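You operate a simulated robot arm through the tools that you are given. There is no shell and no other tool. Be economical: measure what you need, move in short steps, check, and stop when the job is done.

The job below is to be done with a simulated two-armed robot. You get a single attempt, and the scene is never put back.

TASK
Tighten the tall box's nut, lock the grey coupling's collar, and put both in the pink tray.
Fine: hold each piece still while you turn. Set down upright: tall box, grey coupling.

Only the result counts: the job must be done as asked and must still hold three seconds after the hand-in. Knocking over, shifting, dropping, spilling or breaking anything else fails it.

THE ROBOT
Two 7-joint arms with two-finger parallel grippers on one trunk, on a base that drives. Base frame: it is fixed to the floor where the robot stands at the start and does not move with it; the origin is under the middle of the robot, x ahead of it, y to its left, z up. Units: mm, degrees, N and s.
The left shoulder is at the start at [70, 133, 1176], the right one opposite. Places, roughly: hub of the beige motor [800, 100, 900]; hub of the silver motor [800, 0, 900]; hub of the teal motor [800, 200, 900]; pink tray [500, -1000, 750]; steel tray [-500, -2000, 250]. Payload 1.57 kg a hand.
The tool frame of a hand sits at the grasp point between the pads (the TCP): z along the fingers, y along the line on which they close. The tips reach 30 mm beyond it. The gripper opens to 80 mm. The fingers are 17 mm wide and 12 mm thick; the gripper's body (40 by 82 mm) begins 80 mm behind the TCP.
Orientation is that of the tool frame in the base frame, as a unit quaternion [x, y, z, w]. With the fingers straight down and closing along the base's y, the tool's x points along the base's -x, its y along +y and its z along -z.

THE INTERFACE
- The arms move only by the tool move_arm. It takes "left_commands", "right_commands" or both (then of equal length, played together; a hand with none holds still); each is a list of rows, each a list of 3 entries, a list of its own where there are three numbers: the shift along the tool's x, y, z in mm, then the turn, a rotation vector about the tool's x, y, z in degrees, then the gripper command, from -1 (shut) to 1 (fully open), values between in proportion. In form: [[[dx, dy, dz], [rx, ry, rz], grip], ...]. A call has 1 to 20 rows; each row is the pose to reach, as a shift and turn from the pose commanded when the call began, along the tool's axes at that moment. Each row takes 0.2 s and may step no farther than 50 mm and 8.6 degrees from the row before; otherwise, or with a gripper value out of range, the whole call is refused. A pose out of reach is approached as far as the arm can. The call stops where the force on the tool passes 50 N (or 10 N more than at its start, if that is more) or the arm is blocked; 0.2 s more then pass. The fingers move at their own pace (about 153 mm/s each) and stop on an object; they squeeze with about 29 N. The grip force told is the motor's: it shows also when the fingers shut on nothing. Time passes only in rows, and 0.2 s behind the last, so rows that repeat a pose let the fingers close. It gives the time, the measured TCP pose, the force on the tool (base axes), the opening and the grip force at its end, in the units of the frame above (readings bear some noise), with the torque about the TCP (base axes, N m) and any sound that the robot's microphone picked up.
- Cameras (640 x 400 px; columns grow to the right, rows downward): "scene" is now at [114.3, -45, 1403.6]; the picture's right is [-0.38, -0.92, 0.00], its down [-0.57, 0.23, -0.79] and it looks along [0.73, -0.30, -0.61] (base axes); focal length 216 px, centre (320, 200). "left" rides on the left gripper at [72, 7, -122] in its tool frame; the picture's right is [-0.09, 1.00, 0.00], its down [-0.84, -0.08, -0.54] and it looks along [-0.54, -0.05, 0.84] (tool axes); focal length 238 px, centre (320, 200). "right" rides on the right gripper at [72, -7, -122] in its tool frame; the picture's right is [0.09, 1.00, 0.00], its down [-0.84, 0.08, -0.54] and it looks along [-0.54, 0.05, 0.84] (tool axes); focal length 238 px, centre (320, 200). There is no depth. A picture from a camera that has moved, and an enlarged one, comes with that camera's place and axes in the base frame and with its lens. The place of the scene camera against the robot may be out by one fixed shift of up to 25 mm in any direction.
- snapshot(camera): a new picture of that camera. No time passes.
- lift_body(by): slides the trunk up (or, below 0, down) by that many mm; the arms and the scene camera ride with it, the base frame stays. It gives what a move gives, with no picture.
- roll_base(legs): drives the robot by 1 to 6 legs, each [ahead, left, turn to the left] in mm, mm and degrees, along the robot's own axes; the way and the turn of a leg run together, so that a leg with both is an arc; at most 1500 mm and 180 degrees a leg. The arms and the cameras ride along, it lands a little off, and it stops where it bumps. It gives what a move gives.
- aim_head(pan, tilt): turns the head with the scene camera to pan (to the left, within 86 degrees either way) and tilt (down, from -29 to 69), counted from straight ahead of the robot. It gives what a move gives.
- close_up(camera, box): a new picture of the part [left, top, right, bottom] of that camera's present view, enlarged. No time passes.
- hand_in(): hands the job in; it is judged then, once.

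Work in short steps. Places have to be worked out from the pictures, the camera data and where the tool is seen: move nearer, look again, correct. Check each grasp and each placing, and mend what went wrong. You have 120 turns and 88 pictures in all, those below and enlarged ones among them. Open the grippers and draw the arms clear of the work before you hand the job in, unless the task says otherwise; then end with one line.

The tools are called after "Emit:" as a command line: name --argument value ..., lists and objects as JSON in quotes. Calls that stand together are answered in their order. move_arm: Moves the arms, as the interface text tells. Its arguments: {"type":"object","properties":{"left_commands":{"type":"array","items":{"type":"array"}},"right_commands":{"type":"array","items":{"type":"array"}}},"required":[]} The other tools are called the same way: lift_body (by) slides the trunk up or down; roll_base (legs) drives the base; aim_head (pan, tilt) turns the head that bears the scene camera; snapshot (camera) takes a picture; close_up (camera, box) takes an enlarged picture of a part of a camera's view; hand_in () hands the job in.

At the start:

```text
time: 0.0
left_tool_pos: [446.7, -44.3, 1195.5]
left_tcp_rot: [-0.001, 1.0, 0.0, 0.0]
left_wrist_force: [-0.3, 0.3, 0.6]
left_ft_torque: [0.0, 0.01, -0.04]
left_gripper_width: 80.2
left_gripper_force: 0.0
right_tool_pos: [289.2, -448.7, 1249.9]
right_tcp_rot: [-0.001, 1.0, 0.0, 0.0]
right_wrist_force: [0.2, -0.9, 0.4]
right_ft_torque: [0.0, 0.01, -0.03]
right_gripper_width: 79.8
right_gripper_force: 0.0
trunk travel left (down, up): [-750.0, 190.0]
robot x, y, heading: [-0.7, -0.8, 0.0]
head pan, tilt: [-22.5, 37.8]
```

scene: 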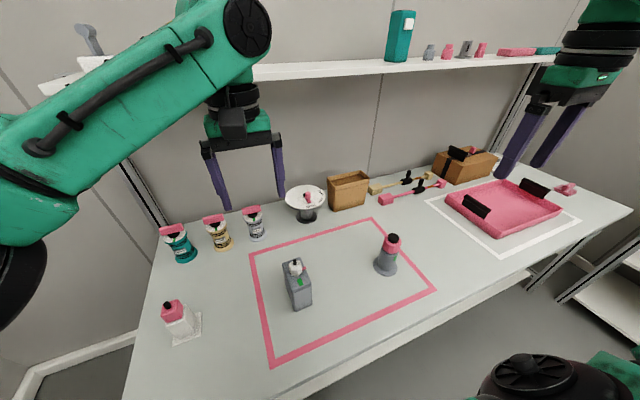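
right: 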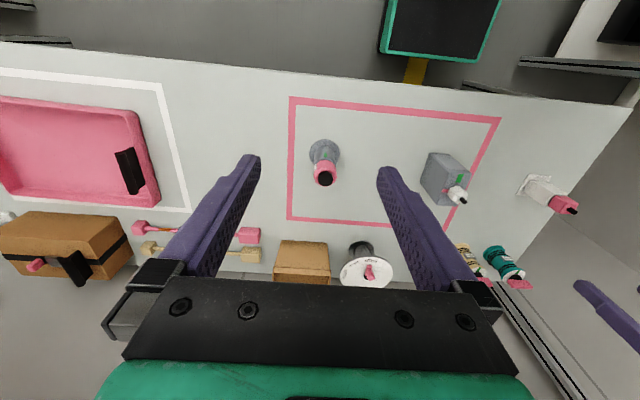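
left: 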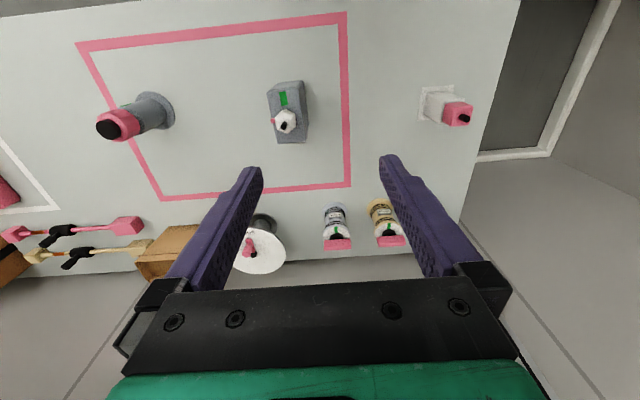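

I see a grey tall box with a white nut and a green mark, and a grey coupling with a pink collar. I take enlarged views of both.

Emit:
close_up --camera "scene" --box '[250, 220, 350, 320]'

Emit:
close_up --camera "scene" --box '[345, 210, 445, 290]'

Emit:
close_up --camera "left" --box '[80, 60, 340, 180]'

```text
4.00 times, centred on (300, 270) of scene
camera zoom: at [114.3, -45.0, 1403.6], right [-0.38, -0.92, 0.0], down [-0.57, 0.23, -0.79], along [0.73, -0.3, -0.61], focal length 862 px, centre (400, -80)
```

zoom: 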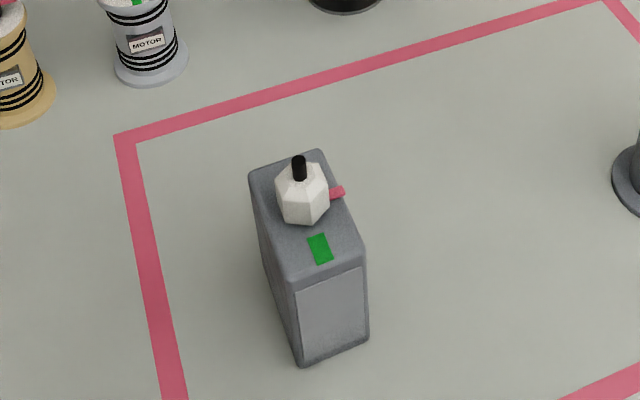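

```text
5.00 times, centred on (395, 250) of scene
camera zoom: at [114.3, -45.0, 1403.6], right [-0.38, -0.92, 0.0], down [-0.57, 0.23, -0.79], along [0.73, -0.3, -0.61], focal length 1078 px, centre (-55, -50)
```

zoom: 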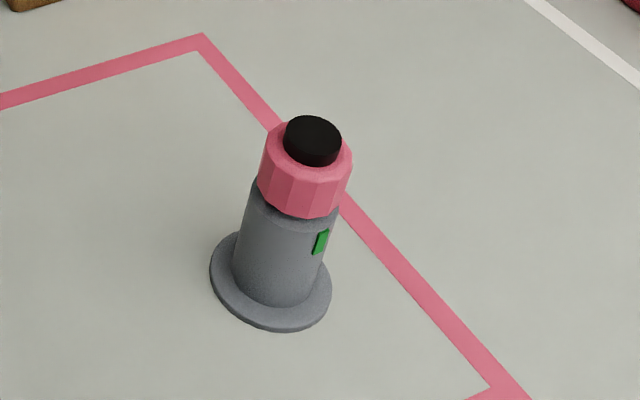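

```text
2.46 times, centred on (210, 120) of left
camera zoom: at [376.0, -36.7, 1316.2], right [0.09, 1.0, 0.0], down [0.84, -0.08, 0.54], along [0.54, -0.05, -0.84], focal length 587 px, centre (591, 397)
```

zoom: 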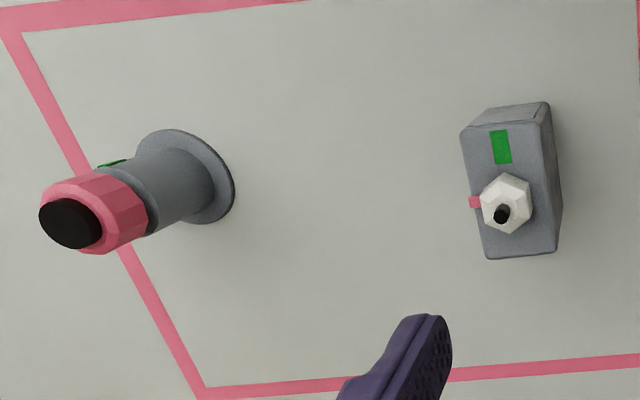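

The box nut seems to be near (480,-115,870) with its pink pointer toward -y and the green mark toward -x, so it needs about a 90° clockwise turn. The coupling is near (460,-425). I lower the trunk in a moderate step and look again.

Emit:
lift_body --by -170

Emit:
snapshot --camera "scene"

Emit:
snapshot --camera "left"

Emit:
snapshot --camera "right"

```text
time: 1.9
left_tool_pos: [447.0, -42.7, 1023.8]
left_tcp_rot: [-0.001, 1.0, 0.0, 0.0]
left_wrist_force: [0.3, -1.1, -0.2]
left_ft_torque: [0.0, 0.0, -0.02]
left_gripper_width: 79.9
left_gripper_force: 0.1
right_tool_pos: [288.9, -449.2, 1079.7]
right_tcp_rot: [0.0, 1.0, 0.001, 0.0]
right_wrist_force: [-0.2, 0.6, 0.6]
right_ft_torque: [-0.01, -0.01, -0.02]
right_gripper_width: 79.8
right_gripper_force: 0.0
trunk travel left (down, up): [-580.0, 360.0]
robot x, y, heading: [0.9, 0.1, 0.3]
head pan, tilt: [-22.5, 37.8]
```

```text
81 pictures are left
camera scene: at [114.1, -45.0, 1233.7], right [-0.38, -0.92, 0.0], down [-0.57, 0.23, -0.79], along [0.73, -0.3, -0.61], focal length 216 px, centre (320, 200)
```

scene: 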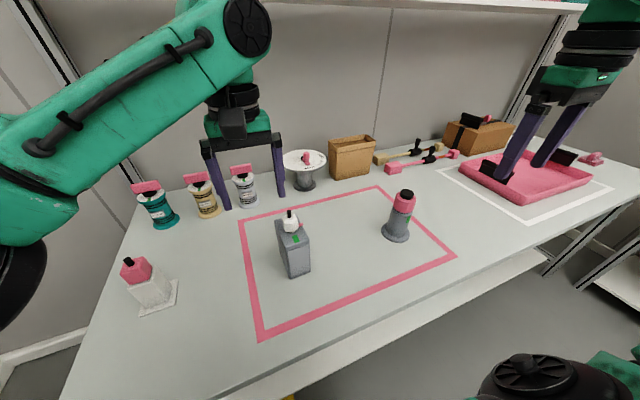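

```text
80 pictures are left
camera left: at [375.8, -36.7, 1146.3], right [0.09, 1.0, 0.0], down [0.84, -0.08, 0.54], along [0.54, -0.05, -0.84], focal length 238 px, centre (320, 200)
```

left: 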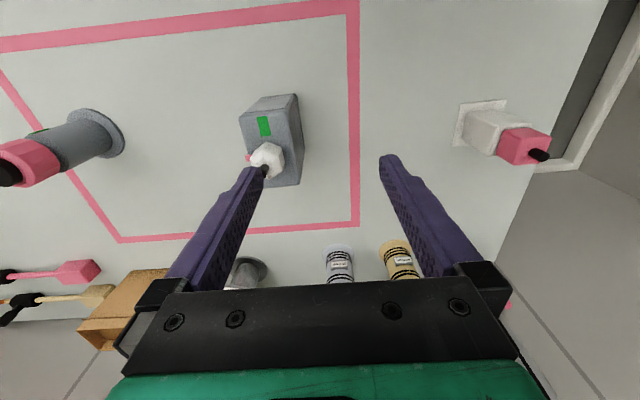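

```text
79 pictures are left
camera right: at [215.7, -456.1, 1201.9], right [-0.09, 1.0, 0.0], down [0.84, 0.08, 0.54], along [0.54, 0.05, -0.84], focal length 238 px, centre (320, 200)
```

right: 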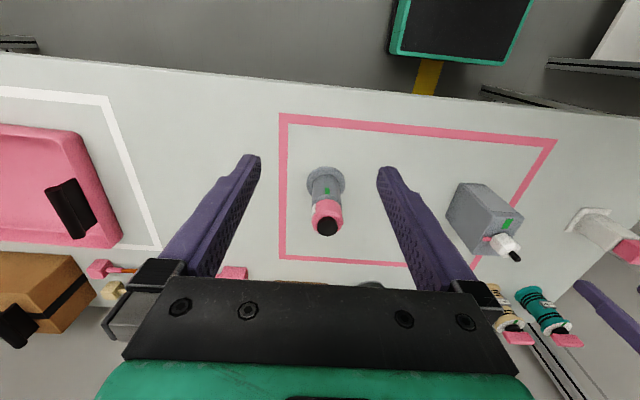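

The nut triangulates to about (482,-110,878). I look closely at the coupling collar and the box for pointers and state.

Emit:
close_up --camera "right" --box '[285, 150, 365, 250]'

Emit:
close_up --camera "left" --box '[0, 80, 320, 240]'

Emit:
close_up --camera "scene" --box '[240, 180, 440, 300]'

```text
4.00 times, centred on (325, 200) of right
camera zoom: at [215.7, -456.1, 1201.9], right [-0.09, 1.0, 0.0], down [0.84, 0.08, 0.54], along [0.54, 0.05, -0.84], focal length 953 px, centre (300, 200)
```

zoom: 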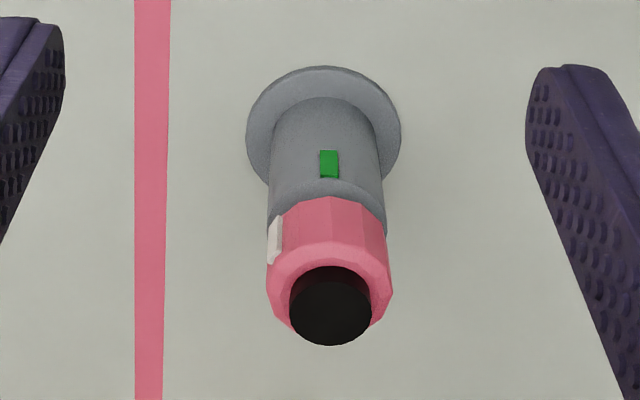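

```text
2.00 times, centred on (160, 160) of left
camera zoom: at [375.8, -36.7, 1146.3], right [0.09, 1.0, 0.0], down [0.84, -0.08, 0.54], along [0.54, -0.05, -0.84], focal length 477 px, centre (640, 280)
```

zoom: 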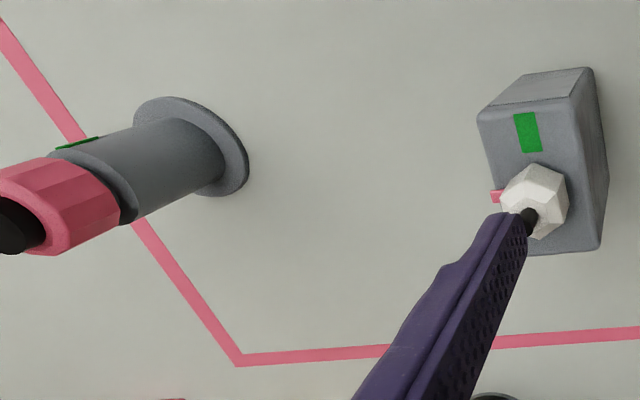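

```text
3.20 times, centred on (340, 240) of scene
camera zoom: at [114.1, -45.0, 1233.7], right [-0.38, -0.92, 0.0], down [-0.57, 0.23, -0.79], along [0.73, -0.3, -0.61], focal length 690 px, centre (256, 72)
```

zoom: 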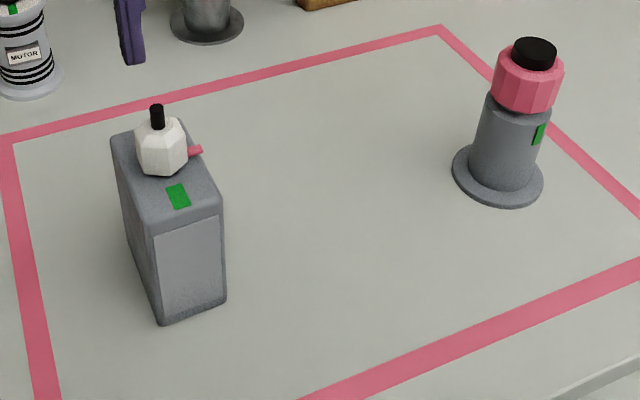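

The coupling's white pointer is on its -y side and the green mark faces -x, so it also needs a clockwise turn. I roll the base right so that the box is near the robot's midline.

Emit:
roll_base --legs '[[0, -90, 0]]'

```text
time: 3.0
left_tool_pos: [448.2, -133.1, 1024.3]
left_tcp_rot: [0.0, 1.0, 0.0, -0.001]
left_wrist_force: [-0.1, 0.3, 0.6]
left_ft_torque: [0.01, -0.03, -0.01]
left_gripper_width: 80.2
left_gripper_force: 0.2
right_tool_pos: [288.8, -539.6, 1078.7]
right_tcp_rot: [0.0, 1.0, 0.001, 0.0]
right_wrist_force: [-0.4, -0.2, 0.6]
right_ft_torque: [-0.02, 0.01, -0.03]
right_gripper_width: 79.8
right_gripper_force: 0.0
trunk travel left (down, up): [-580.0, 360.0]
robot x, y, heading: [2.9, -87.6, -0.0]
head pan, tilt: [-22.5, 37.8]
```

I turn the left hand 60° and centre it over the nut. The right hand tilts 45° forward and moves to a pre-approach point in front of the box.

Emit:
move_arm --left_commands '[[[-3, 2, 0], [0, 0, -5], 1], [[-6, 4, 0], [0, 0, -10], 1], [[-9, 6, 0], [0, 0, -15], 1], [[-12, 8, 0], [0, 0, -20], 1], [[-15, 10, 0], [0, 0, -25], 1], [[-18, 12, 0], [0, 0, -30], 1], [[-21, 14, 0], [0, 0, -35], 1], [[-24, 16, 0], [0, 0, -40], 1], [[-27, 18, 0], [0, 0, -45], 1], [[-30, 20, 0], [0, 0, -50], 1], [[-32, 22, 0], [0, 0, -55], 1], [[-34, 23, 0], [0, 0, -60], 1]]' --right_commands '[[[-4, 36, 5], [0, -3.75, 0], 1], [[-8, 72, 10], [0, -7.5, 0], 1], [[-12, 108, 15], [0, -11.25, 0], 1], [[-16, 144, 20], [0, -15, 0], 1], [[-20, 180, 30], [0, -18.75, 0], 1], [[-25, 216, 40], [0, -22.5, 0], 1], [[-30, 252, 55], [0, -26.25, 0], 1], [[-35, 288, 70], [0, -30, 0], 1], [[-40, 324, 85], [0, -33.75, 0], 1], [[-45, 360, 100], [0, -37.5, 0], 1], [[-48, 396, 110], [0, -41.25, 0], 1], [[-51, 430, 119], [0, -45, 0], 1]]'

Emit:
snapshot --camera "scene"

Emit:
snapshot --camera "right"

Emit:
snapshot --camera "left"

```text
time: 5.6
left_tool_pos: [487.0, -109.3, 1020.6]
left_tcp_rot: [-0.5, 0.866, 0.001, -0.002]
left_wrist_force: [1.2, 0.0, -0.8]
left_ft_torque: [-0.01, 0.05, 0.03]
left_gripper_width: 79.7
left_gripper_force: 0.0
right_tool_pos: [371.9, -109.4, 999.7]
right_tcp_rot: [0.001, 0.924, 0.001, 0.382]
right_wrist_force: [0.9, -0.3, -0.3]
right_ft_torque: [-0.03, 0.02, 0.01]
right_gripper_width: 80.3
right_gripper_force: 0.0
right hand out of reach, approached as far as the arm can: row 8, 9, 10, 11, 12
trunk travel left (down, up): [-580.0, 360.0]
robot x, y, heading: [-4.0, -89.1, -0.1]
head pan, tilt: [-22.5, 37.8]
```

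```text
75 pictures are left
camera scene: at [119.4, -135.3, 1233.0], right [-0.38, -0.92, 0.0], down [-0.57, 0.24, -0.79], along [0.73, -0.3, -0.62], focal length 216 px, centre (320, 200)
```

scene: 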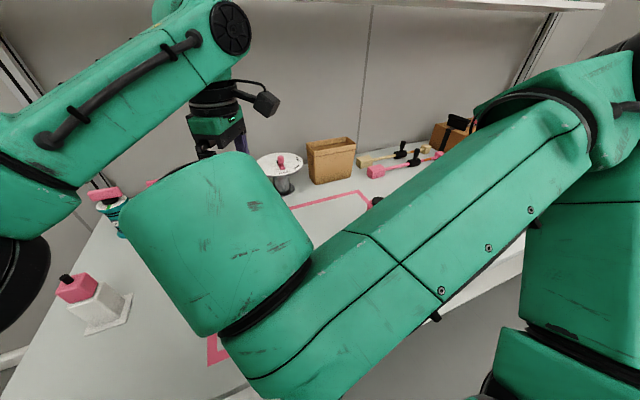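

```text
74 pictures are left
camera right: at [234.2, -115.0, 1034.8], right [-0.06, 1.0, -0.06], down [0.21, 0.07, 0.97], along [0.98, 0.05, -0.21], focal length 238 px, centre (320, 200)
```

right: 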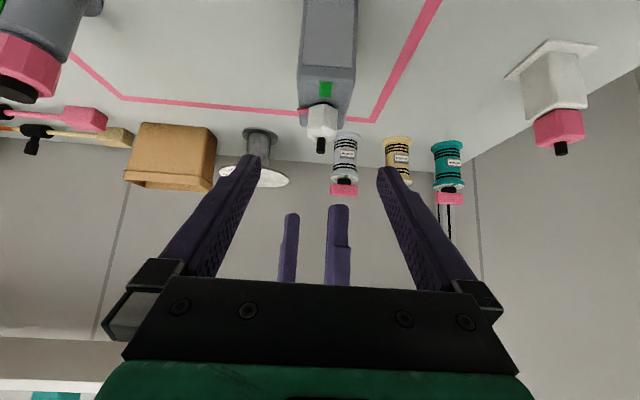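

```text
73 pictures are left
camera left: at [445.4, -169.0, 1143.1], right [-0.82, 0.58, 0.0], down [0.49, 0.69, 0.54], along [0.31, 0.44, -0.84], focal length 238 px, centre (320, 200)
```

left: 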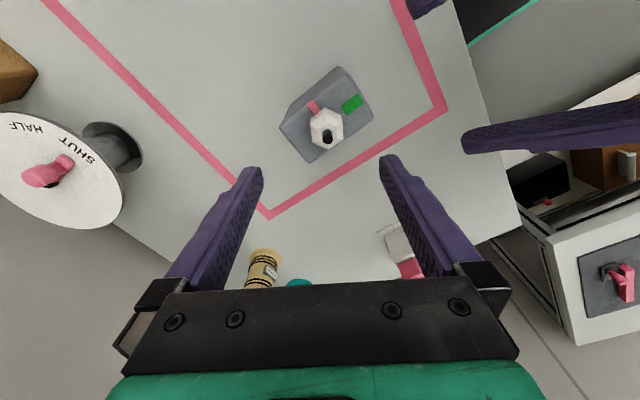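

The right arm is folded close to its inner limit but the orientation is right (45° tilt, closing along y). I lower it toward (373,-110,893) and see whether that's reachable.

Emit:
move_arm --right_commands '[[[20, 0, 20], [0, 0, 0], 1], [[40, 0, 40], [0, 0, 0], 1], [[60, 0, 60], [0, 0, 0], 1], [[75, 0, 75], [0, 0, 0], 1], [[75, 0, 75], [0, 0, 0], 1]]'

```text
time: 6.8
left_tool_pos: [480.9, -108.3, 1023.5]
left_tcp_rot: [-0.5, 0.866, -0.001, 0.001]
left_wrist_force: [-0.3, 0.4, -0.1]
left_ft_torque: [0.0, -0.01, 0.01]
left_gripper_width: 79.8
left_gripper_force: 0.0
right_tool_pos: [405.6, -107.6, 922.4]
right_tcp_rot: [0.0, 0.924, -0.001, 0.383]
right_wrist_force: [0.4, 0.4, -0.5]
right_ft_torque: [0.02, -0.01, -0.01]
right_gripper_width: 80.0
right_gripper_force: 0.1
right hand out of reach, approached as far as the arm can: row 1, 2, 3, 4, 5
trunk travel left (down, up): [-580.0, 360.0]
robot x, y, heading: [-2.3, -87.1, -0.1]
head pan, tilt: [-22.5, 37.8]
```

The right hand is still at its inner limit, so I back the base off 130 mm to give it room.

Emit:
roll_base --legs '[[-130, 0, 0]]'

Emit:
move_arm --left_commands '[[[-20, 30, 0], [0, 0, 0], 1], [[-40, 60, 0], [0, 0, 0], 1], [[-60, 100, 0], [0, 0, 0], 1], [[-65, 112, 0], [0, 0, 0], 1], [[-65, 112, 0], [0, 0, 0], 1]]'

```text
time: 8.1
left_tool_pos: [350.0, -110.1, 1023.9]
left_tcp_rot: [-0.501, 0.866, 0.0, 0.001]
left_wrist_force: [0.7, 0.2, -0.9]
left_ft_torque: [0.0, -0.02, 0.02]
left_gripper_width: 79.7
left_gripper_force: 0.1
right_tool_pos: [275.3, -106.6, 921.2]
right_tcp_rot: [0.001, 0.924, -0.001, 0.382]
right_wrist_force: [-0.5, -0.3, 0.6]
right_ft_torque: [-0.02, -0.02, -0.02]
right_gripper_width: 80.0
right_gripper_force: 0.0
trunk travel left (down, up): [-580.0, 360.0]
robot x, y, heading: [-134.1, -89.7, 0.2]
head pan, tilt: [-22.5, 37.8]
```

```text
time: 9.3
left_tool_pos: [286.5, 4.1, 1021.0]
left_tcp_rot: [-0.501, 0.866, 0.0, 0.0]
left_wrist_force: [-0.4, 0.6, -0.1]
left_ft_torque: [0.01, 0.02, -0.01]
left_gripper_width: 80.0
left_gripper_force: 0.2
right_tool_pos: [274.4, -106.9, 922.5]
right_tcp_rot: [-0.001, 0.924, 0.0, 0.382]
right_wrist_force: [0.4, -0.8, -0.2]
right_ft_torque: [-0.02, 0.01, -0.01]
right_gripper_width: 80.1
right_gripper_force: 0.0
trunk travel left (down, up): [-580.0, 360.0]
robot x, y, heading: [-130.8, -85.8, -0.1]
head pan, tilt: [-22.5, 37.8]
```

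I used the wrong axes for the left hand; the correct shift back over the nut is about -227 along its y. The right hand moves on to (373,-110,893).

Emit:
move_arm --left_commands '[[[0, -38, 0], [0, 0, 0], 1], [[0, -76, 0], [0, 0, 0], 1], [[0, -114, 0], [0, 0, 0], 1], [[0, -152, 0], [0, 0, 0], 1], [[0, -190, 0], [0, 0, 0], 1], [[0, -227, 0], [0, 0, 0], 1], [[0, -227, 0], [0, 0, 0], 1]]'

Emit:
move_arm --right_commands '[[[-10, 0, 20], [0, 0, 0], 1], [[-20, 0, 40], [0, 0, 0], 1], [[-30, 0, 60], [0, 0, 0], 1], [[-40, 0, 80], [0, 0, 0], 1], [[-49, -2, 90], [0, 0, 0], 1], [[-49, -2, 90], [0, 0, 0], 1]]'

```text
time: 10.9
left_tool_pos: [408.2, -90.0, 999.0]
left_tcp_rot: [-0.5, 0.866, 0.0, 0.0]
left_wrist_force: [0.1, -0.1, 0.4]
left_ft_torque: [-0.03, -0.01, -0.03]
left_gripper_width: 79.9
left_gripper_force: 0.0
left hand out of reach, approached as far as the arm can: row 4, 5, 6, 7
right_tool_pos: [273.7, -107.6, 922.6]
right_tcp_rot: [0.001, 0.924, -0.001, 0.382]
right_wrist_force: [0.2, 0.2, 0.4]
right_ft_torque: [0.0, -0.01, 0.01]
right_gripper_width: 80.2
right_gripper_force: 0.1
trunk travel left (down, up): [-580.0, 360.0]
robot x, y, heading: [-133.5, -89.7, -0.2]
head pan, tilt: [-22.5, 37.8]
```

```text
time: 12.3
left_tool_pos: [408.5, -89.9, 998.7]
left_tcp_rot: [-0.501, 0.866, 0.0, 0.001]
left_wrist_force: [0.2, -0.7, 0.3]
left_ft_torque: [-0.01, 0.0, -0.05]
left_gripper_width: 80.0
left_gripper_force: 0.0
right_tool_pos: [368.6, -120.1, 893.7]
right_tcp_rot: [-0.001, 0.924, 0.0, 0.383]
right_wrist_force: [-0.2, 0.4, 0.2]
right_ft_torque: [0.01, -0.04, 0.01]
right_gripper_width: 80.2
right_gripper_force: 0.1
right hand out of reach, approached as far as the arm can: row 3, 4, 5, 6
trunk travel left (down, up): [-580.0, 360.0]
robot x, y, heading: [-134.4, -89.6, -0.1]
head pan, tilt: [-22.5, 37.8]
```

Each arm has limits here: left is at its far reach, and right prefers being on its own side. I retract the right hand a bit, then move the base 80 forward and 60 left as a compromise.

Emit:
move_arm --right_commands '[[[0, 0, -30], [0, 0, 0], 1], [[0, 0, -60], [0, 0, 0], 1], [[0, 0, -80], [0, 0, 0], 1]]'

Emit:
roll_base --legs '[[80, 60, 0]]'

```text
time: 13.1
left_tool_pos: [407.4, -90.2, 998.6]
left_tcp_rot: [-0.501, 0.865, 0.0, 0.0]
left_wrist_force: [-0.5, 0.2, 0.2]
left_ft_torque: [0.03, 0.0, 0.01]
left_gripper_width: 80.1
left_gripper_force: 0.1
right_tool_pos: [313.2, -120.2, 950.3]
right_tcp_rot: [0.001, 0.924, -0.001, 0.381]
right_wrist_force: [0.2, 0.7, 0.1]
right_ft_torque: [0.0, 0.01, 0.01]
right_gripper_width: 79.8
right_gripper_force: 0.0
trunk travel left (down, up): [-580.0, 360.0]
robot x, y, heading: [-130.7, -91.9, 0.1]
head pan, tilt: [-22.5, 37.8]
```

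```text
time: 14.2
left_tool_pos: [487.4, -31.8, 999.6]
left_tcp_rot: [-0.499, 0.866, 0.0, 0.0]
left_wrist_force: [0.4, 0.3, 0.7]
left_ft_torque: [0.03, 0.01, 0.01]
left_gripper_width: 79.9
left_gripper_force: 0.0
right_tool_pos: [392.8, -62.1, 950.7]
right_tcp_rot: [0.001, 0.924, -0.002, 0.382]
right_wrist_force: [0.5, 0.9, -0.1]
right_ft_torque: [0.02, 0.02, -0.01]
right_gripper_width: 80.0
right_gripper_force: 0.0
trunk travel left (down, up): [-580.0, 360.0]
robot x, y, heading: [-54.8, -30.0, -0.3]
head pan, tilt: [-22.5, 37.8]
```

Now I send the right hand to the pre-grasp point and the left hand over the nut.

Emit:
move_arm --left_commands '[[[18, -9, 0], [0, 0, 0], 1], [[36, -18, 0], [0, 0, 0], 1], [[54, -27, 0], [0, 0, 0], 1], [[70, -35, 0], [0, 0, 0], 1], [[70, -35, 0], [0, 0, 0], 1]]' --right_commands '[[[14, -12, 6], [0, 0, 0], 1], [[28, -24, 12], [0, 0, 0], 1], [[42, -36, 18], [0, 0, 0], 1], [[54, -48, 26], [0, 0, 0], 1], [[54, -48, 26], [0, 0, 0], 1]]'

Emit:
snapshot --camera "right"

Emit:
snapshot --camera "left"

```text
time: 15.4
left_tool_pos: [458.0, -92.0, 995.1]
left_tcp_rot: [-0.5, 0.866, 0.001, 0.0]
left_wrist_force: [0.0, -0.5, 0.5]
left_ft_torque: [-0.01, 0.01, -0.02]
left_gripper_width: 79.8
left_gripper_force: 0.0
left hand out of reach, approached as far as the arm can: row 1, 2, 3, 4, 5
right_tool_pos: [389.0, -96.7, 902.1]
right_tcp_rot: [0.002, 0.924, -0.002, 0.381]
right_wrist_force: [0.3, -0.6, 0.0]
right_ft_torque: [0.01, 0.01, 0.01]
right_gripper_width: 79.9
right_gripper_force: 0.1
right hand out of reach, approached as far as the arm can: row 3, 4, 5
trunk travel left (down, up): [-580.0, 360.0]
robot x, y, heading: [-52.5, -31.9, -0.4]
head pan, tilt: [-22.5, 37.8]
```

```text
72 pictures are left
camera right: at [251.4, -102.2, 937.5], right [-0.06, 1.0, -0.07], down [0.21, 0.08, 0.97], along [0.98, 0.04, -0.22], focal length 238 px, centre (320, 200)
```

right: 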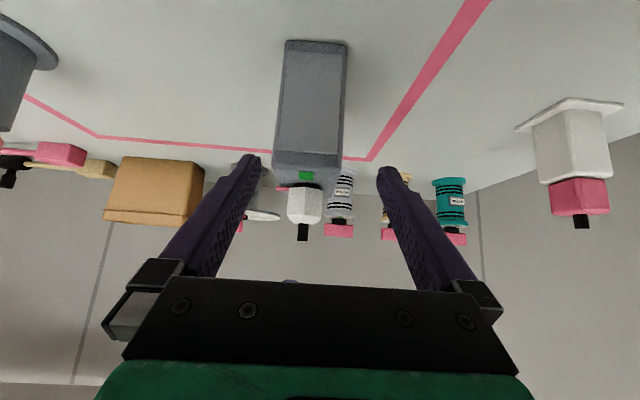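

```text
71 pictures are left
camera left: at [416.9, -150.2, 1116.8], right [-0.82, 0.58, 0.0], down [0.49, 0.69, 0.54], along [0.31, 0.44, -0.84], focal length 238 px, centre (320, 200)
```

left: 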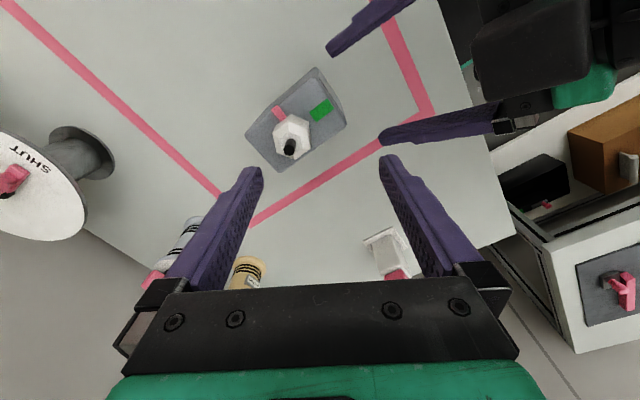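

I raise the trunk 80 mm for better arm geometry, then lower both hands toward their pre-grasp points.

Emit:
lift_body --by 80

Emit:
move_arm --left_commands '[[[1, -6, 25], [0, 0, 0], 1], [[2, -12, 50], [0, 0, 0], 1], [[3, -20, 80], [0, 0, 0], 1], [[4, -30, 110], [0, 0, 0], 1], [[4, -30, 115], [0, 0, 0], 1]]' --right_commands '[[[17, -4, 15], [0, 0, 0], 1], [[34, -8, 30], [0, 0, 0], 1], [[51, -13, 45], [0, 0, 0], 1], [[68, -13, 62], [0, 0, 0], 1], [[68, -13, 62], [0, 0, 0], 1]]'

```text
time: 16.6
left_tool_pos: [458.6, -92.9, 1075.4]
left_tcp_rot: [-0.5, 0.866, 0.0, 0.0]
left_wrist_force: [0.4, 0.4, -0.2]
left_ft_torque: [0.03, 0.0, 0.03]
left_gripper_width: 80.1
left_gripper_force: 0.0
right_tool_pos: [388.4, -97.0, 981.8]
right_tcp_rot: [0.002, 0.924, -0.002, 0.382]
right_wrist_force: [-0.2, -0.6, 0.0]
right_ft_torque: [-0.02, 0.03, 0.02]
right_gripper_width: 79.9
right_gripper_force: 0.0
trunk travel left (down, up): [-660.0, 280.0]
robot x, y, heading: [-54.3, -32.3, -0.1]
head pan, tilt: [-22.5, 37.8]
```

```text
time: 17.8
left_tool_pos: [484.1, -108.5, 960.7]
left_tcp_rot: [-0.499, 0.866, -0.001, 0.0]
left_wrist_force: [-0.6, -1.0, 0.8]
left_ft_torque: [0.02, -0.03, -0.02]
left_gripper_width: 80.2
left_gripper_force: 0.0
right_tool_pos: [383.7, -110.1, 889.0]
right_tcp_rot: [0.003, 0.924, -0.002, 0.383]
right_wrist_force: [-0.4, -1.0, 1.1]
right_ft_torque: [0.02, 0.02, 0.01]
right_gripper_width: 80.2
right_gripper_force: 0.0
right hand out of reach, approached as far as the arm can: row 1, 2, 3
trunk travel left (down, up): [-660.0, 280.0]
robot x, y, heading: [-52.4, -30.3, -0.4]
head pan, tilt: [-22.5, 37.8]
```

Both hands are where I asked. I check the alignments.

Emit:
snapshot --camera "right"

Emit:
snapshot --camera "left"

```text
70 pictures are left
camera right: at [246.0, -115.8, 925.8], right [-0.06, 1.0, -0.07], down [0.21, 0.08, 0.97], along [0.98, 0.04, -0.21], focal length 238 px, centre (320, 200)
```

right: 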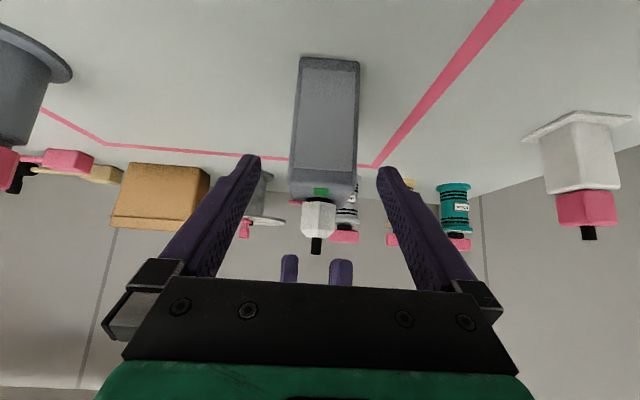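

```text
69 pictures are left
camera left: at [441.8, -167.8, 1081.6], right [-0.82, 0.58, 0.0], down [0.48, 0.69, 0.54], along [0.31, 0.44, -0.84], focal length 238 px, centre (320, 200)
```

left: 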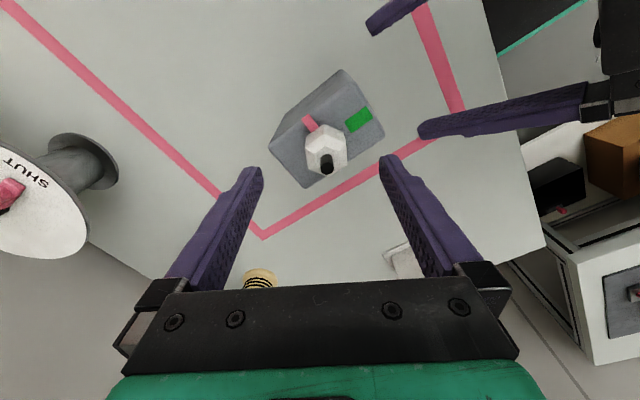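

Refined: box top ≈877, nut ≈879–911 centred at (477,-109), front face at x≈435. I advance the right hand 102 mm along its fingers to straddle the box front, then close gently.

Emit:
move_arm --right_commands '[[[0, 2, 25], [0, 0, 0], 1], [[0, 2, 50], [0, 0, 0], 1], [[0, 2, 75], [0, 0, 0], 1], [[0, 2, 102], [0, 0, 0], 1], [[0, 2, 102], [0, 0, 0], 1]]'

Emit:
snapshot --camera "right"

Emit:
close_up --camera "left" --box '[250, 60, 410, 200]'

```text
time: 19.0
left_tool_pos: [484.6, -108.9, 958.4]
left_tcp_rot: [-0.5, 0.866, -0.001, 0.0]
left_wrist_force: [0.1, -0.3, 0.2]
left_ft_torque: [0.01, -0.01, -0.02]
left_gripper_width: 80.0
left_gripper_force: 0.1
right_tool_pos: [450.5, -126.9, 833.0]
right_tcp_rot: [0.003, 0.925, -0.002, 0.381]
right_wrist_force: [-0.4, 0.8, 0.0]
right_ft_torque: [0.0, -0.03, 0.03]
right_gripper_width: 80.2
right_gripper_force: 0.1
right hand out of reach, approached as far as the arm can: row 3, 4, 5
trunk travel left (down, up): [-660.0, 280.0]
robot x, y, heading: [-56.8, -29.9, -0.4]
head pan, tilt: [-22.5, 37.8]
```

```text
68 pictures are left
camera right: at [311.8, -132.8, 868.9], right [-0.06, 1.0, -0.07], down [0.21, 0.08, 0.97], along [0.98, 0.05, -0.22], focal length 238 px, centre (320, 200)
```

right: 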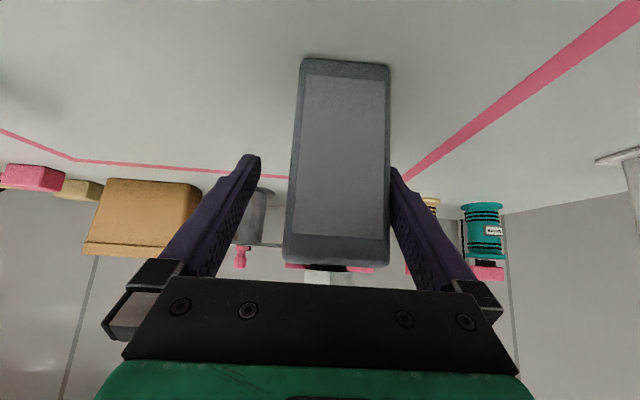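

```text
2.86 times, centred on (330, 130) of left
camera zoom: at [441.7, -167.7, 1081.6], right [-0.82, 0.58, 0.0], down [0.49, 0.69, 0.54], along [0.31, 0.44, -0.84], focal length 681 px, centre (291, 400)
```

zoom: 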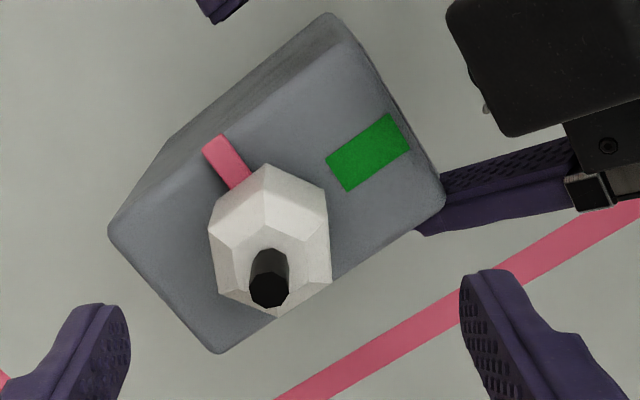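

The right hand got deflected to y=-127 by its reach limit (no push felt). I back it out, raise the left, and shift the base a bit forward and left so the box sits more on the right arm's side.

Emit:
move_arm --left_commands '[[[0, 0, -10], [0, 0, 0], 1], [[0, 0, -20], [0, 0, 0], 1], [[0, 0, -25], [0, 0, 0], 1], [[0, 0, -25], [0, 0, 0], 1]]' --right_commands '[[[0, -1, -25], [0, 0, 0], 1], [[0, -1, -50], [0, 0, 0], 1], [[0, -1, -75], [0, 0, 0], 1], [[0, -1, -95], [0, 0, 0], 1]]'

Emit:
roll_base --legs '[[15, 35, 0]]'

```text
time: 20.0
left_tool_pos: [479.0, -109.7, 984.1]
left_tcp_rot: [-0.5, 0.866, 0.0, 0.001]
left_wrist_force: [-0.8, 0.7, 0.7]
left_ft_torque: [0.02, 0.0, 0.02]
left_gripper_width: 80.1
left_gripper_force: 0.0
right_tool_pos: [391.9, -131.3, 892.7]
right_tcp_rot: [0.002, 0.924, -0.002, 0.382]
right_wrist_force: [-0.1, -0.1, 0.1]
right_ft_torque: [0.03, 0.0, 0.01]
right_gripper_width: 80.1
right_gripper_force: 0.2
right hand out of reach, approached as far as the arm can: row 4
trunk travel left (down, up): [-660.0, 280.0]
robot x, y, heading: [-53.1, -33.1, -0.3]
head pan, tilt: [-22.5, 37.8]
```

```text
time: 20.9
left_tool_pos: [492.6, -76.6, 985.6]
left_tcp_rot: [-0.499, 0.867, 0.0, 0.002]
left_wrist_force: [-0.1, 0.0, -0.7]
left_ft_torque: [0.02, 0.0, 0.02]
left_gripper_width: 80.2
left_gripper_force: 0.0
right_tool_pos: [405.6, -98.1, 893.2]
right_tcp_rot: [0.004, 0.924, -0.002, 0.382]
right_wrist_force: [-0.5, -0.2, 0.0]
right_ft_torque: [0.01, -0.02, 0.03]
right_gripper_width: 80.2
right_gripper_force: 0.0
trunk travel left (down, up): [-660.0, 280.0]
robot x, y, heading: [-40.2, 1.5, -0.1]
head pan, tilt: [-22.5, 37.8]
```

I align the right hand in y first, then advance into the grasp; the left hand goes back over the nut.

Emit:
move_arm --left_commands '[[[10, -1, 0], [0, 0, 0], 1], [[20, -2, 0], [0, 0, 0], 1], [[30, -3, 5], [0, 0, 0], 1], [[36, -3, 10], [0, 0, 0], 1], [[36, -3, 15], [0, 0, 0], 1], [[36, -3, 15], [0, 0, 0], 1], [[36, -3, 15], [0, 0, 0], 1]]' --right_commands '[[[3, -5, 0], [0, 0, 0], 1], [[8, -10, 0], [0, 0, 0], 1], [[14, -10, 20], [0, 0, 0], 1], [[20, -10, 40], [0, 0, 0], 1], [[20, -10, 65], [0, 0, 0], 1], [[20, -10, 90], [0, 0, 0], 1], [[20, -10, 90], [0, 0, 0], 1]]'

Emit:
snapshot --camera "right"

```text
time: 22.5
left_tool_pos: [476.1, -105.4, 967.5]
left_tcp_rot: [-0.499, 0.867, -0.002, 0.001]
left_wrist_force: [0.5, 0.7, 0.4]
left_ft_torque: [-0.02, 0.0, 0.03]
left_gripper_width: 79.9
left_gripper_force: 0.2
left hand out of reach, approached as far as the arm can: row 3, 4
right_tool_pos: [456.2, -107.5, 814.5]
right_tcp_rot: [0.003, 0.924, -0.002, 0.382]
right_wrist_force: [-0.1, 0.4, 1.0]
right_ft_torque: [-0.03, 0.01, 0.05]
right_gripper_width: 80.0
right_gripper_force: 0.0
right hand out of reach, approached as far as the arm can: row 1, 2
trunk travel left (down, up): [-660.0, 280.0]
robot x, y, heading: [-40.8, 3.4, -0.2]
head pan, tilt: [-22.5, 37.8]
```

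```text
66 pictures are left
camera right: at [318.4, -112.7, 850.2], right [-0.06, 1.0, -0.07], down [0.21, 0.08, 0.97], along [0.98, 0.04, -0.22], focal length 238 px, centre (320, 200)
```

right: 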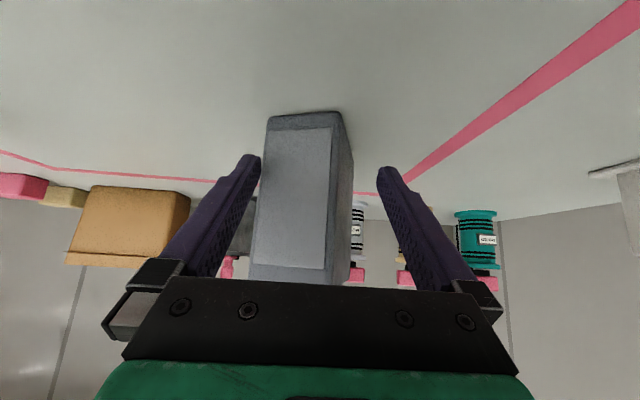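

The box appears farther away and left of centre than expected; I check with the left camera whether it was shifted.

Emit:
snapshot --camera "left"

```text
65 pictures are left
camera left: at [434.1, -164.7, 1091.1], right [-0.82, 0.58, 0.0], down [0.48, 0.69, 0.54], along [0.32, 0.44, -0.84], focal length 238 px, centre (320, 200)
```

left: 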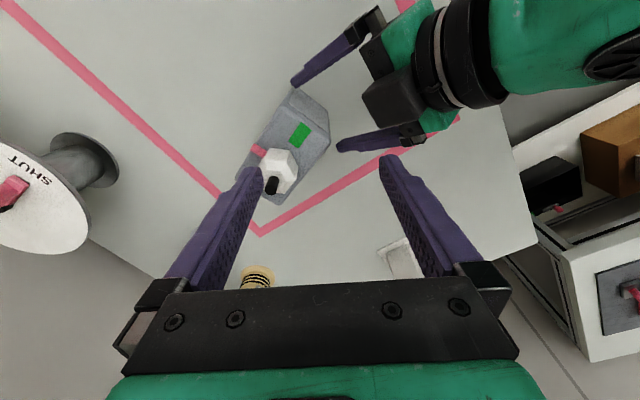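

The box was pushed about 40 mm forward and yawed ~17° (it is upright; nut now near (521,-112)). I back the right hand out and up, lift the left a bit, and roll forward 35 mm.

Emit:
move_arm --left_commands '[[[0, 0, -5], [0, 0, 0], 1], [[0, 0, -10], [0, 0, 0], 1], [[0, 0, -15], [0, 0, 0], 1], [[0, 0, -20], [0, 0, 0], 1]]' --right_commands '[[[0, 0, -25], [0, 0, 0], 1], [[0, 0, -50], [0, 0, 0], 1], [[-10, 0, -75], [0, 0, 0], 1], [[-21, 0, -100], [0, 0, 0], 1]]'

Emit:
roll_base --legs '[[35, 0, 0]]'

```text
time: 23.5
left_tool_pos: [475.3, -105.1, 984.3]
left_tcp_rot: [-0.499, 0.867, -0.002, 0.001]
left_wrist_force: [-0.7, 0.4, 0.2]
left_ft_torque: [0.0, 0.0, -0.02]
left_gripper_width: 80.0
left_gripper_force: 0.0
left hand out of reach, approached as far as the arm can: row 1, 2, 3, 4
right_tool_pos: [407.3, -106.1, 891.5]
right_tcp_rot: [0.004, 0.925, -0.003, 0.38]
right_wrist_force: [-0.2, -0.5, -0.5]
right_ft_torque: [-0.02, -0.03, 0.02]
right_gripper_width: 80.3
right_gripper_force: 0.1
right hand out of reach, approached as far as the arm can: row 4
trunk travel left (down, up): [-660.0, 280.0]
robot x, y, heading: [-36.8, 3.8, -0.5]
head pan, tilt: [-22.5, 37.8]
```

```text
time: 24.4
left_tool_pos: [508.1, -103.6, 984.8]
left_tcp_rot: [-0.499, 0.867, -0.002, 0.002]
left_wrist_force: [0.1, -0.2, -0.1]
left_ft_torque: [0.01, 0.02, 0.06]
left_gripper_width: 80.0
left_gripper_force: 0.0
right_tool_pos: [440.4, -105.4, 891.9]
right_tcp_rot: [0.003, 0.924, -0.003, 0.383]
right_wrist_force: [0.0, 0.3, 0.5]
right_ft_torque: [-0.02, -0.01, 0.0]
right_gripper_width: 79.8
right_gripper_force: 0.0
trunk travel left (down, up): [-660.0, 280.0]
robot x, y, heading: [-4.0, 0.7, -0.4]
head pan, tilt: [-22.5, 37.8]
```

I yaw the right hand 17° to match the box and move it to the pre-grasp line.

Emit:
move_arm --right_commands '[[[1, -11, -1], [-4, 0, -4], 1], [[2, -22, -2], [-8, 0, -8], 1], [[3, -33, -3], [-12, 0, -12], 1], [[3, -33, -3], [-12, 0, -12], 1]]'

Emit:
snapshot --camera "right"

Emit:
snapshot --camera "left"

```text
time: 25.4
left_tool_pos: [509.8, -104.7, 983.6]
left_tcp_rot: [-0.499, 0.867, -0.003, 0.001]
left_wrist_force: [-0.7, -0.2, -1.2]
left_ft_torque: [-0.01, 0.02, 0.02]
left_gripper_width: 79.9
left_gripper_force: 0.2
right_tool_pos: [439.4, -137.8, 889.8]
right_tcp_rot: [-0.134, 0.915, 0.054, 0.376]
right_wrist_force: [-0.5, -0.8, -0.4]
right_ft_torque: [-0.03, 0.0, -0.01]
right_gripper_width: 80.1
right_gripper_force: 0.0
right hand out of reach, approached as far as the arm can: row 1, 2
trunk travel left (down, up): [-660.0, 280.0]
robot x, y, heading: [-3.5, 3.0, -0.3]
head pan, tilt: [-22.5, 37.8]
```

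```text
64 pictures are left
camera right: at [308.5, -183.2, 926.4], right [-0.35, 0.94, -0.07], down [0.18, 0.14, 0.97], along [0.92, 0.33, -0.22], focal length 238 px, centre (320, 200)
```

right: 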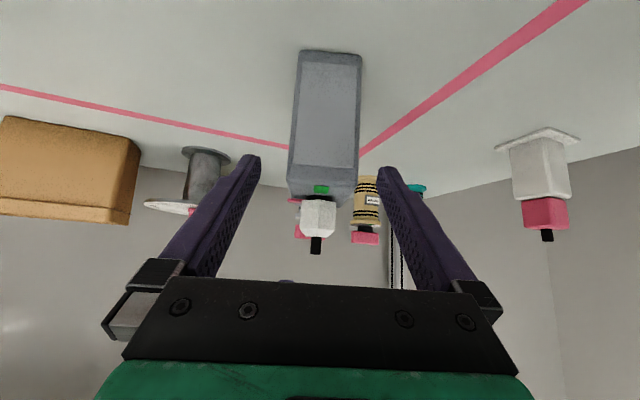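

```text
63 pictures are left
camera left: at [468.3, -162.5, 1105.5], right [-0.81, 0.58, 0.0], down [0.49, 0.69, 0.54], along [0.32, 0.44, -0.84], focal length 238 px, centre (320, 200)
```

left: 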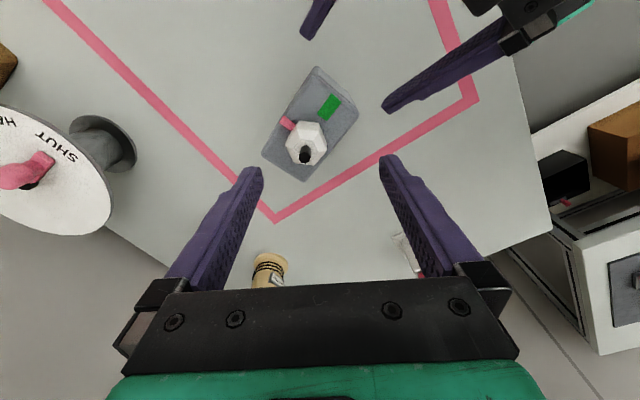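

The right hand is well aligned with the box now. I advance along the fingers to the grasp position.

Emit:
move_arm --right_commands '[[[5, 2, 10], [0, 0, 0], 1], [[9, 3, 25], [0, 0, 0], 1], [[9, 3, 45], [0, 0, 0], 1], [[9, 3, 65], [0, 0, 0], 1], [[9, 3, 82], [0, 0, 0], 1], [[9, 3, 97], [0, 0, 0], 1], [[9, 3, 97], [0, 0, 0], 1]]'

Emit:
snapshot --camera "right"

```text
time: 26.9
left_tool_pos: [511.5, -104.6, 984.1]
left_tcp_rot: [-0.499, 0.867, -0.002, 0.002]
left_wrist_force: [0.0, -0.3, -0.4]
left_ft_torque: [0.04, 0.02, 0.01]
left_gripper_width: 80.1
left_gripper_force: 0.1
right_tool_pos: [498.4, -118.1, 814.6]
right_tcp_rot: [-0.134, 0.915, 0.054, 0.376]
right_wrist_force: [-0.8, -0.8, 0.5]
right_ft_torque: [-0.03, 0.03, -0.03]
right_gripper_width: 80.0
right_gripper_force: 0.0
trunk travel left (down, up): [-660.0, 280.0]
robot x, y, heading: [-2.7, 3.1, -0.3]
head pan, tilt: [-22.5, 37.8]
```

```text
62 pictures are left
camera right: at [367.4, -162.5, 851.2], right [-0.35, 0.94, -0.07], down [0.18, 0.14, 0.97], along [0.92, 0.32, -0.22], focal length 238 px, centre (320, 200)
```

right: 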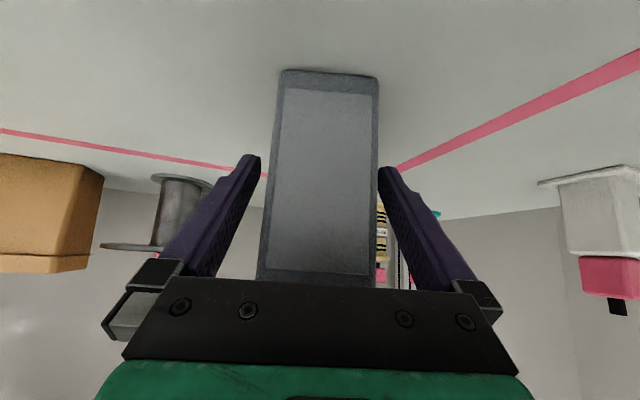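

The box is straddled and unmoved. I close the right gripper on it.

Emit:
move_arm --right_commands '[[[0, 0, 0], [0, 0, 0], 0.6], [[0, 0, 0], [0, 0, 0], 0.3], [[0, 0, 0], [0, 0, 0], 0], [[0, 0, 0], [0, 0, 0], -0.5], [[0, 0, 0], [0, 0, 0], -1]]'

Emit:
snapshot --camera "left"

```text
time: 28.1
left_tool_pos: [509.8, -104.6, 983.7]
left_tcp_rot: [-0.499, 0.867, -0.002, 0.001]
left_wrist_force: [-0.5, 0.5, 0.7]
left_ft_torque: [0.03, -0.03, 0.0]
left_gripper_width: 80.2
left_gripper_force: 0.1
right_tool_pos: [498.5, -116.7, 815.4]
right_tcp_rot: [-0.133, 0.915, 0.054, 0.378]
right_wrist_force: [0.3, 1.5, -0.1]
right_ft_torque: [0.11, -0.01, 0.0]
right_gripper_width: 57.9
right_gripper_force: 29.2
trunk travel left (down, up): [-660.0, 280.0]
robot x, y, heading: [-3.7, 4.5, -0.3]
head pan, tilt: [-22.5, 37.8]
```

```text
61 pictures are left
camera left: at [468.1, -162.5, 1105.6], right [-0.81, 0.58, 0.0], down [0.49, 0.69, 0.54], along [0.32, 0.44, -0.84], focal length 238 px, centre (320, 200)
```

left: 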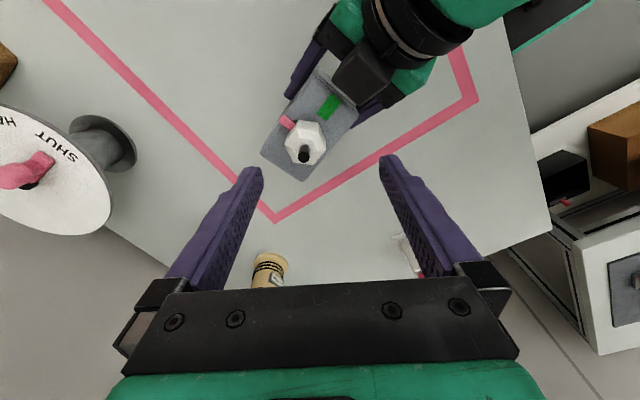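

The box is held (58 mm wide). Next I rotate the left hand 17° more to match the nut flats, centre on (521,-112), and descend to z≈945.

Emit:
move_arm --left_commands '[[[0, -4, 0], [0, 0, -6], 1], [[1, -9, 0], [0, 0, -12], 1], [[1, -13, 0], [0, 0, -17], 1], [[1, -13, 20], [0, 0, -17], 1], [[1, -13, 39], [0, 0, -17], 1], [[1, -13, 39], [0, 0, -17], 1]]' --right_commands '[[[0, 0, 0], [0, 0, 0], -1], [[0, 0, 0], [0, 0, 0], -1], [[0, 0, 0], [0, 0, 0], -1], [[0, 0, 0], [0, 0, 0], -1], [[0, 0, 0], [0, 0, 0], -1], [[0, 0, 0], [0, 0, 0], -1]]'

Emit:
close_up --camera "left" --box '[220, 60, 420, 220]'

```text
time: 29.6
left_tool_pos: [520.6, -98.3, 951.6]
left_tcp_rot: [-0.621, 0.784, -0.003, 0.001]
left_wrist_force: [0.0, -1.0, -0.5]
left_ft_torque: [-0.02, 0.03, 0.02]
left_gripper_width: 80.0
left_gripper_force: 0.1
left hand out of reach, approached as far as the arm can: row 1, 2, 3, 4, 5, 6
right_tool_pos: [498.5, -117.9, 815.6]
right_tcp_rot: [-0.133, 0.915, 0.054, 0.377]
right_wrist_force: [0.4, -0.7, -0.7]
right_ft_torque: [0.04, 0.08, -0.01]
right_gripper_width: 57.6
right_gripper_force: 29.0
trunk travel left (down, up): [-660.0, 280.0]
robot x, y, heading: [-3.2, 2.7, -0.2]
head pan, tilt: [-22.5, 37.8]
```

```text
2.50 times, centred on (320, 140) of left
camera zoom: at [497.9, -167.0, 1073.2], right [-0.95, 0.32, -0.01], down [0.26, 0.8, 0.54], along [0.18, 0.51, -0.84], focal length 596 px, centre (320, 350)
```

zoom: 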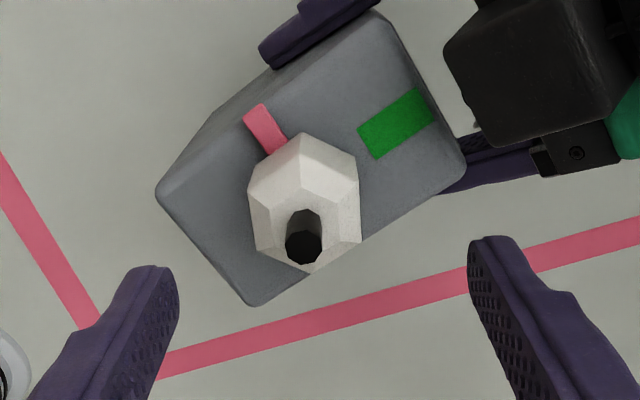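

The left hand isn't quite over the nut (its y is 14 mm short from reach limits), but lower should help. I step down toward (521,-112,925).

Emit:
move_arm --left_commands '[[[4, -1, 8], [0, 0, 0], 1], [[8, -2, 16], [0, 0, 0], 1], [[13, -3, 25], [0, 0, 0], 1], [[13, -3, 25], [0, 0, 0], 1]]' --right_commands '[[[0, 0, 0], [0, 0, 0], -1], [[0, 0, 0], [0, 0, 0], -1], [[0, 0, 0], [0, 0, 0], -1], [[0, 0, 0], [0, 0, 0], -1]]'

```text
time: 30.6
left_tool_pos: [522.0, -104.3, 926.6]
left_tcp_rot: [-0.621, 0.784, -0.004, 0.002]
left_wrist_force: [0.3, -0.1, 0.3]
left_ft_torque: [0.01, 0.02, 0.01]
left_gripper_width: 79.9
left_gripper_force: 0.1
left hand out of reach, approached as far as the arm can: row 2, 3, 4
right_tool_pos: [498.8, -116.1, 816.4]
right_tcp_rot: [-0.133, 0.915, 0.054, 0.377]
right_wrist_force: [0.4, -0.3, -0.4]
right_ft_torque: [0.06, 0.04, 0.01]
right_gripper_width: 57.8
right_gripper_force: 29.2
trunk travel left (down, up): [-660.0, 280.0]
robot x, y, heading: [-6.8, 5.8, -0.6]
head pan, tilt: [-22.5, 37.8]
```

It's still ~8 mm short in y. Rather than move the base, I slide the held box slightly toward the left arm ((-8,+12) mm, 1 mm up), while the left hand stays.

Emit:
move_arm --right_commands '[[[0, 3, -1], [0, 0, 0], -1], [[1, 7, -2], [0, 0, 0], -1], [[1, 10, -3], [0, 0, 0], -1], [[2, 14, -4], [0, 0, 0], -1], [[2, 14, -4], [0, 0, 0], -1]]'

Emit:
close_up --camera "left" --box '[220, 60, 420, 220]'

```text
time: 31.8
left_tool_pos: [521.4, -103.5, 926.9]
left_tcp_rot: [-0.621, 0.783, -0.003, 0.001]
left_wrist_force: [0.1, 0.6, 0.3]
left_ft_torque: [0.0, -0.01, 0.03]
left_gripper_width: 79.9
left_gripper_force: 0.1
right_tool_pos: [489.0, -105.0, 816.4]
right_tcp_rot: [-0.134, 0.915, 0.055, 0.377]
right_wrist_force: [-0.3, -0.4, -0.4]
right_ft_torque: [-0.04, 0.05, 0.02]
right_gripper_width: 57.9
right_gripper_force: 28.9
trunk travel left (down, up): [-660.0, 280.0]
robot x, y, heading: [-6.1, 4.1, -0.4]
head pan, tilt: [-22.5, 37.8]
```

```text
2.50 times, centred on (320, 140) of left
camera zoom: at [497.8, -172.3, 1048.1], right [-0.95, 0.32, -0.01], down [0.26, 0.8, 0.54], along [0.18, 0.51, -0.84], focal length 596 px, centre (320, 350)
```

zoom: 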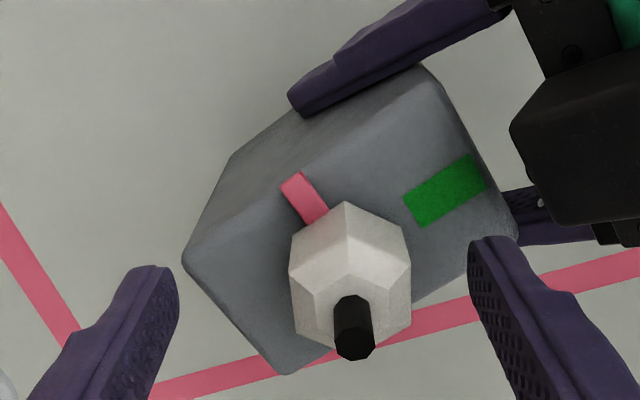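

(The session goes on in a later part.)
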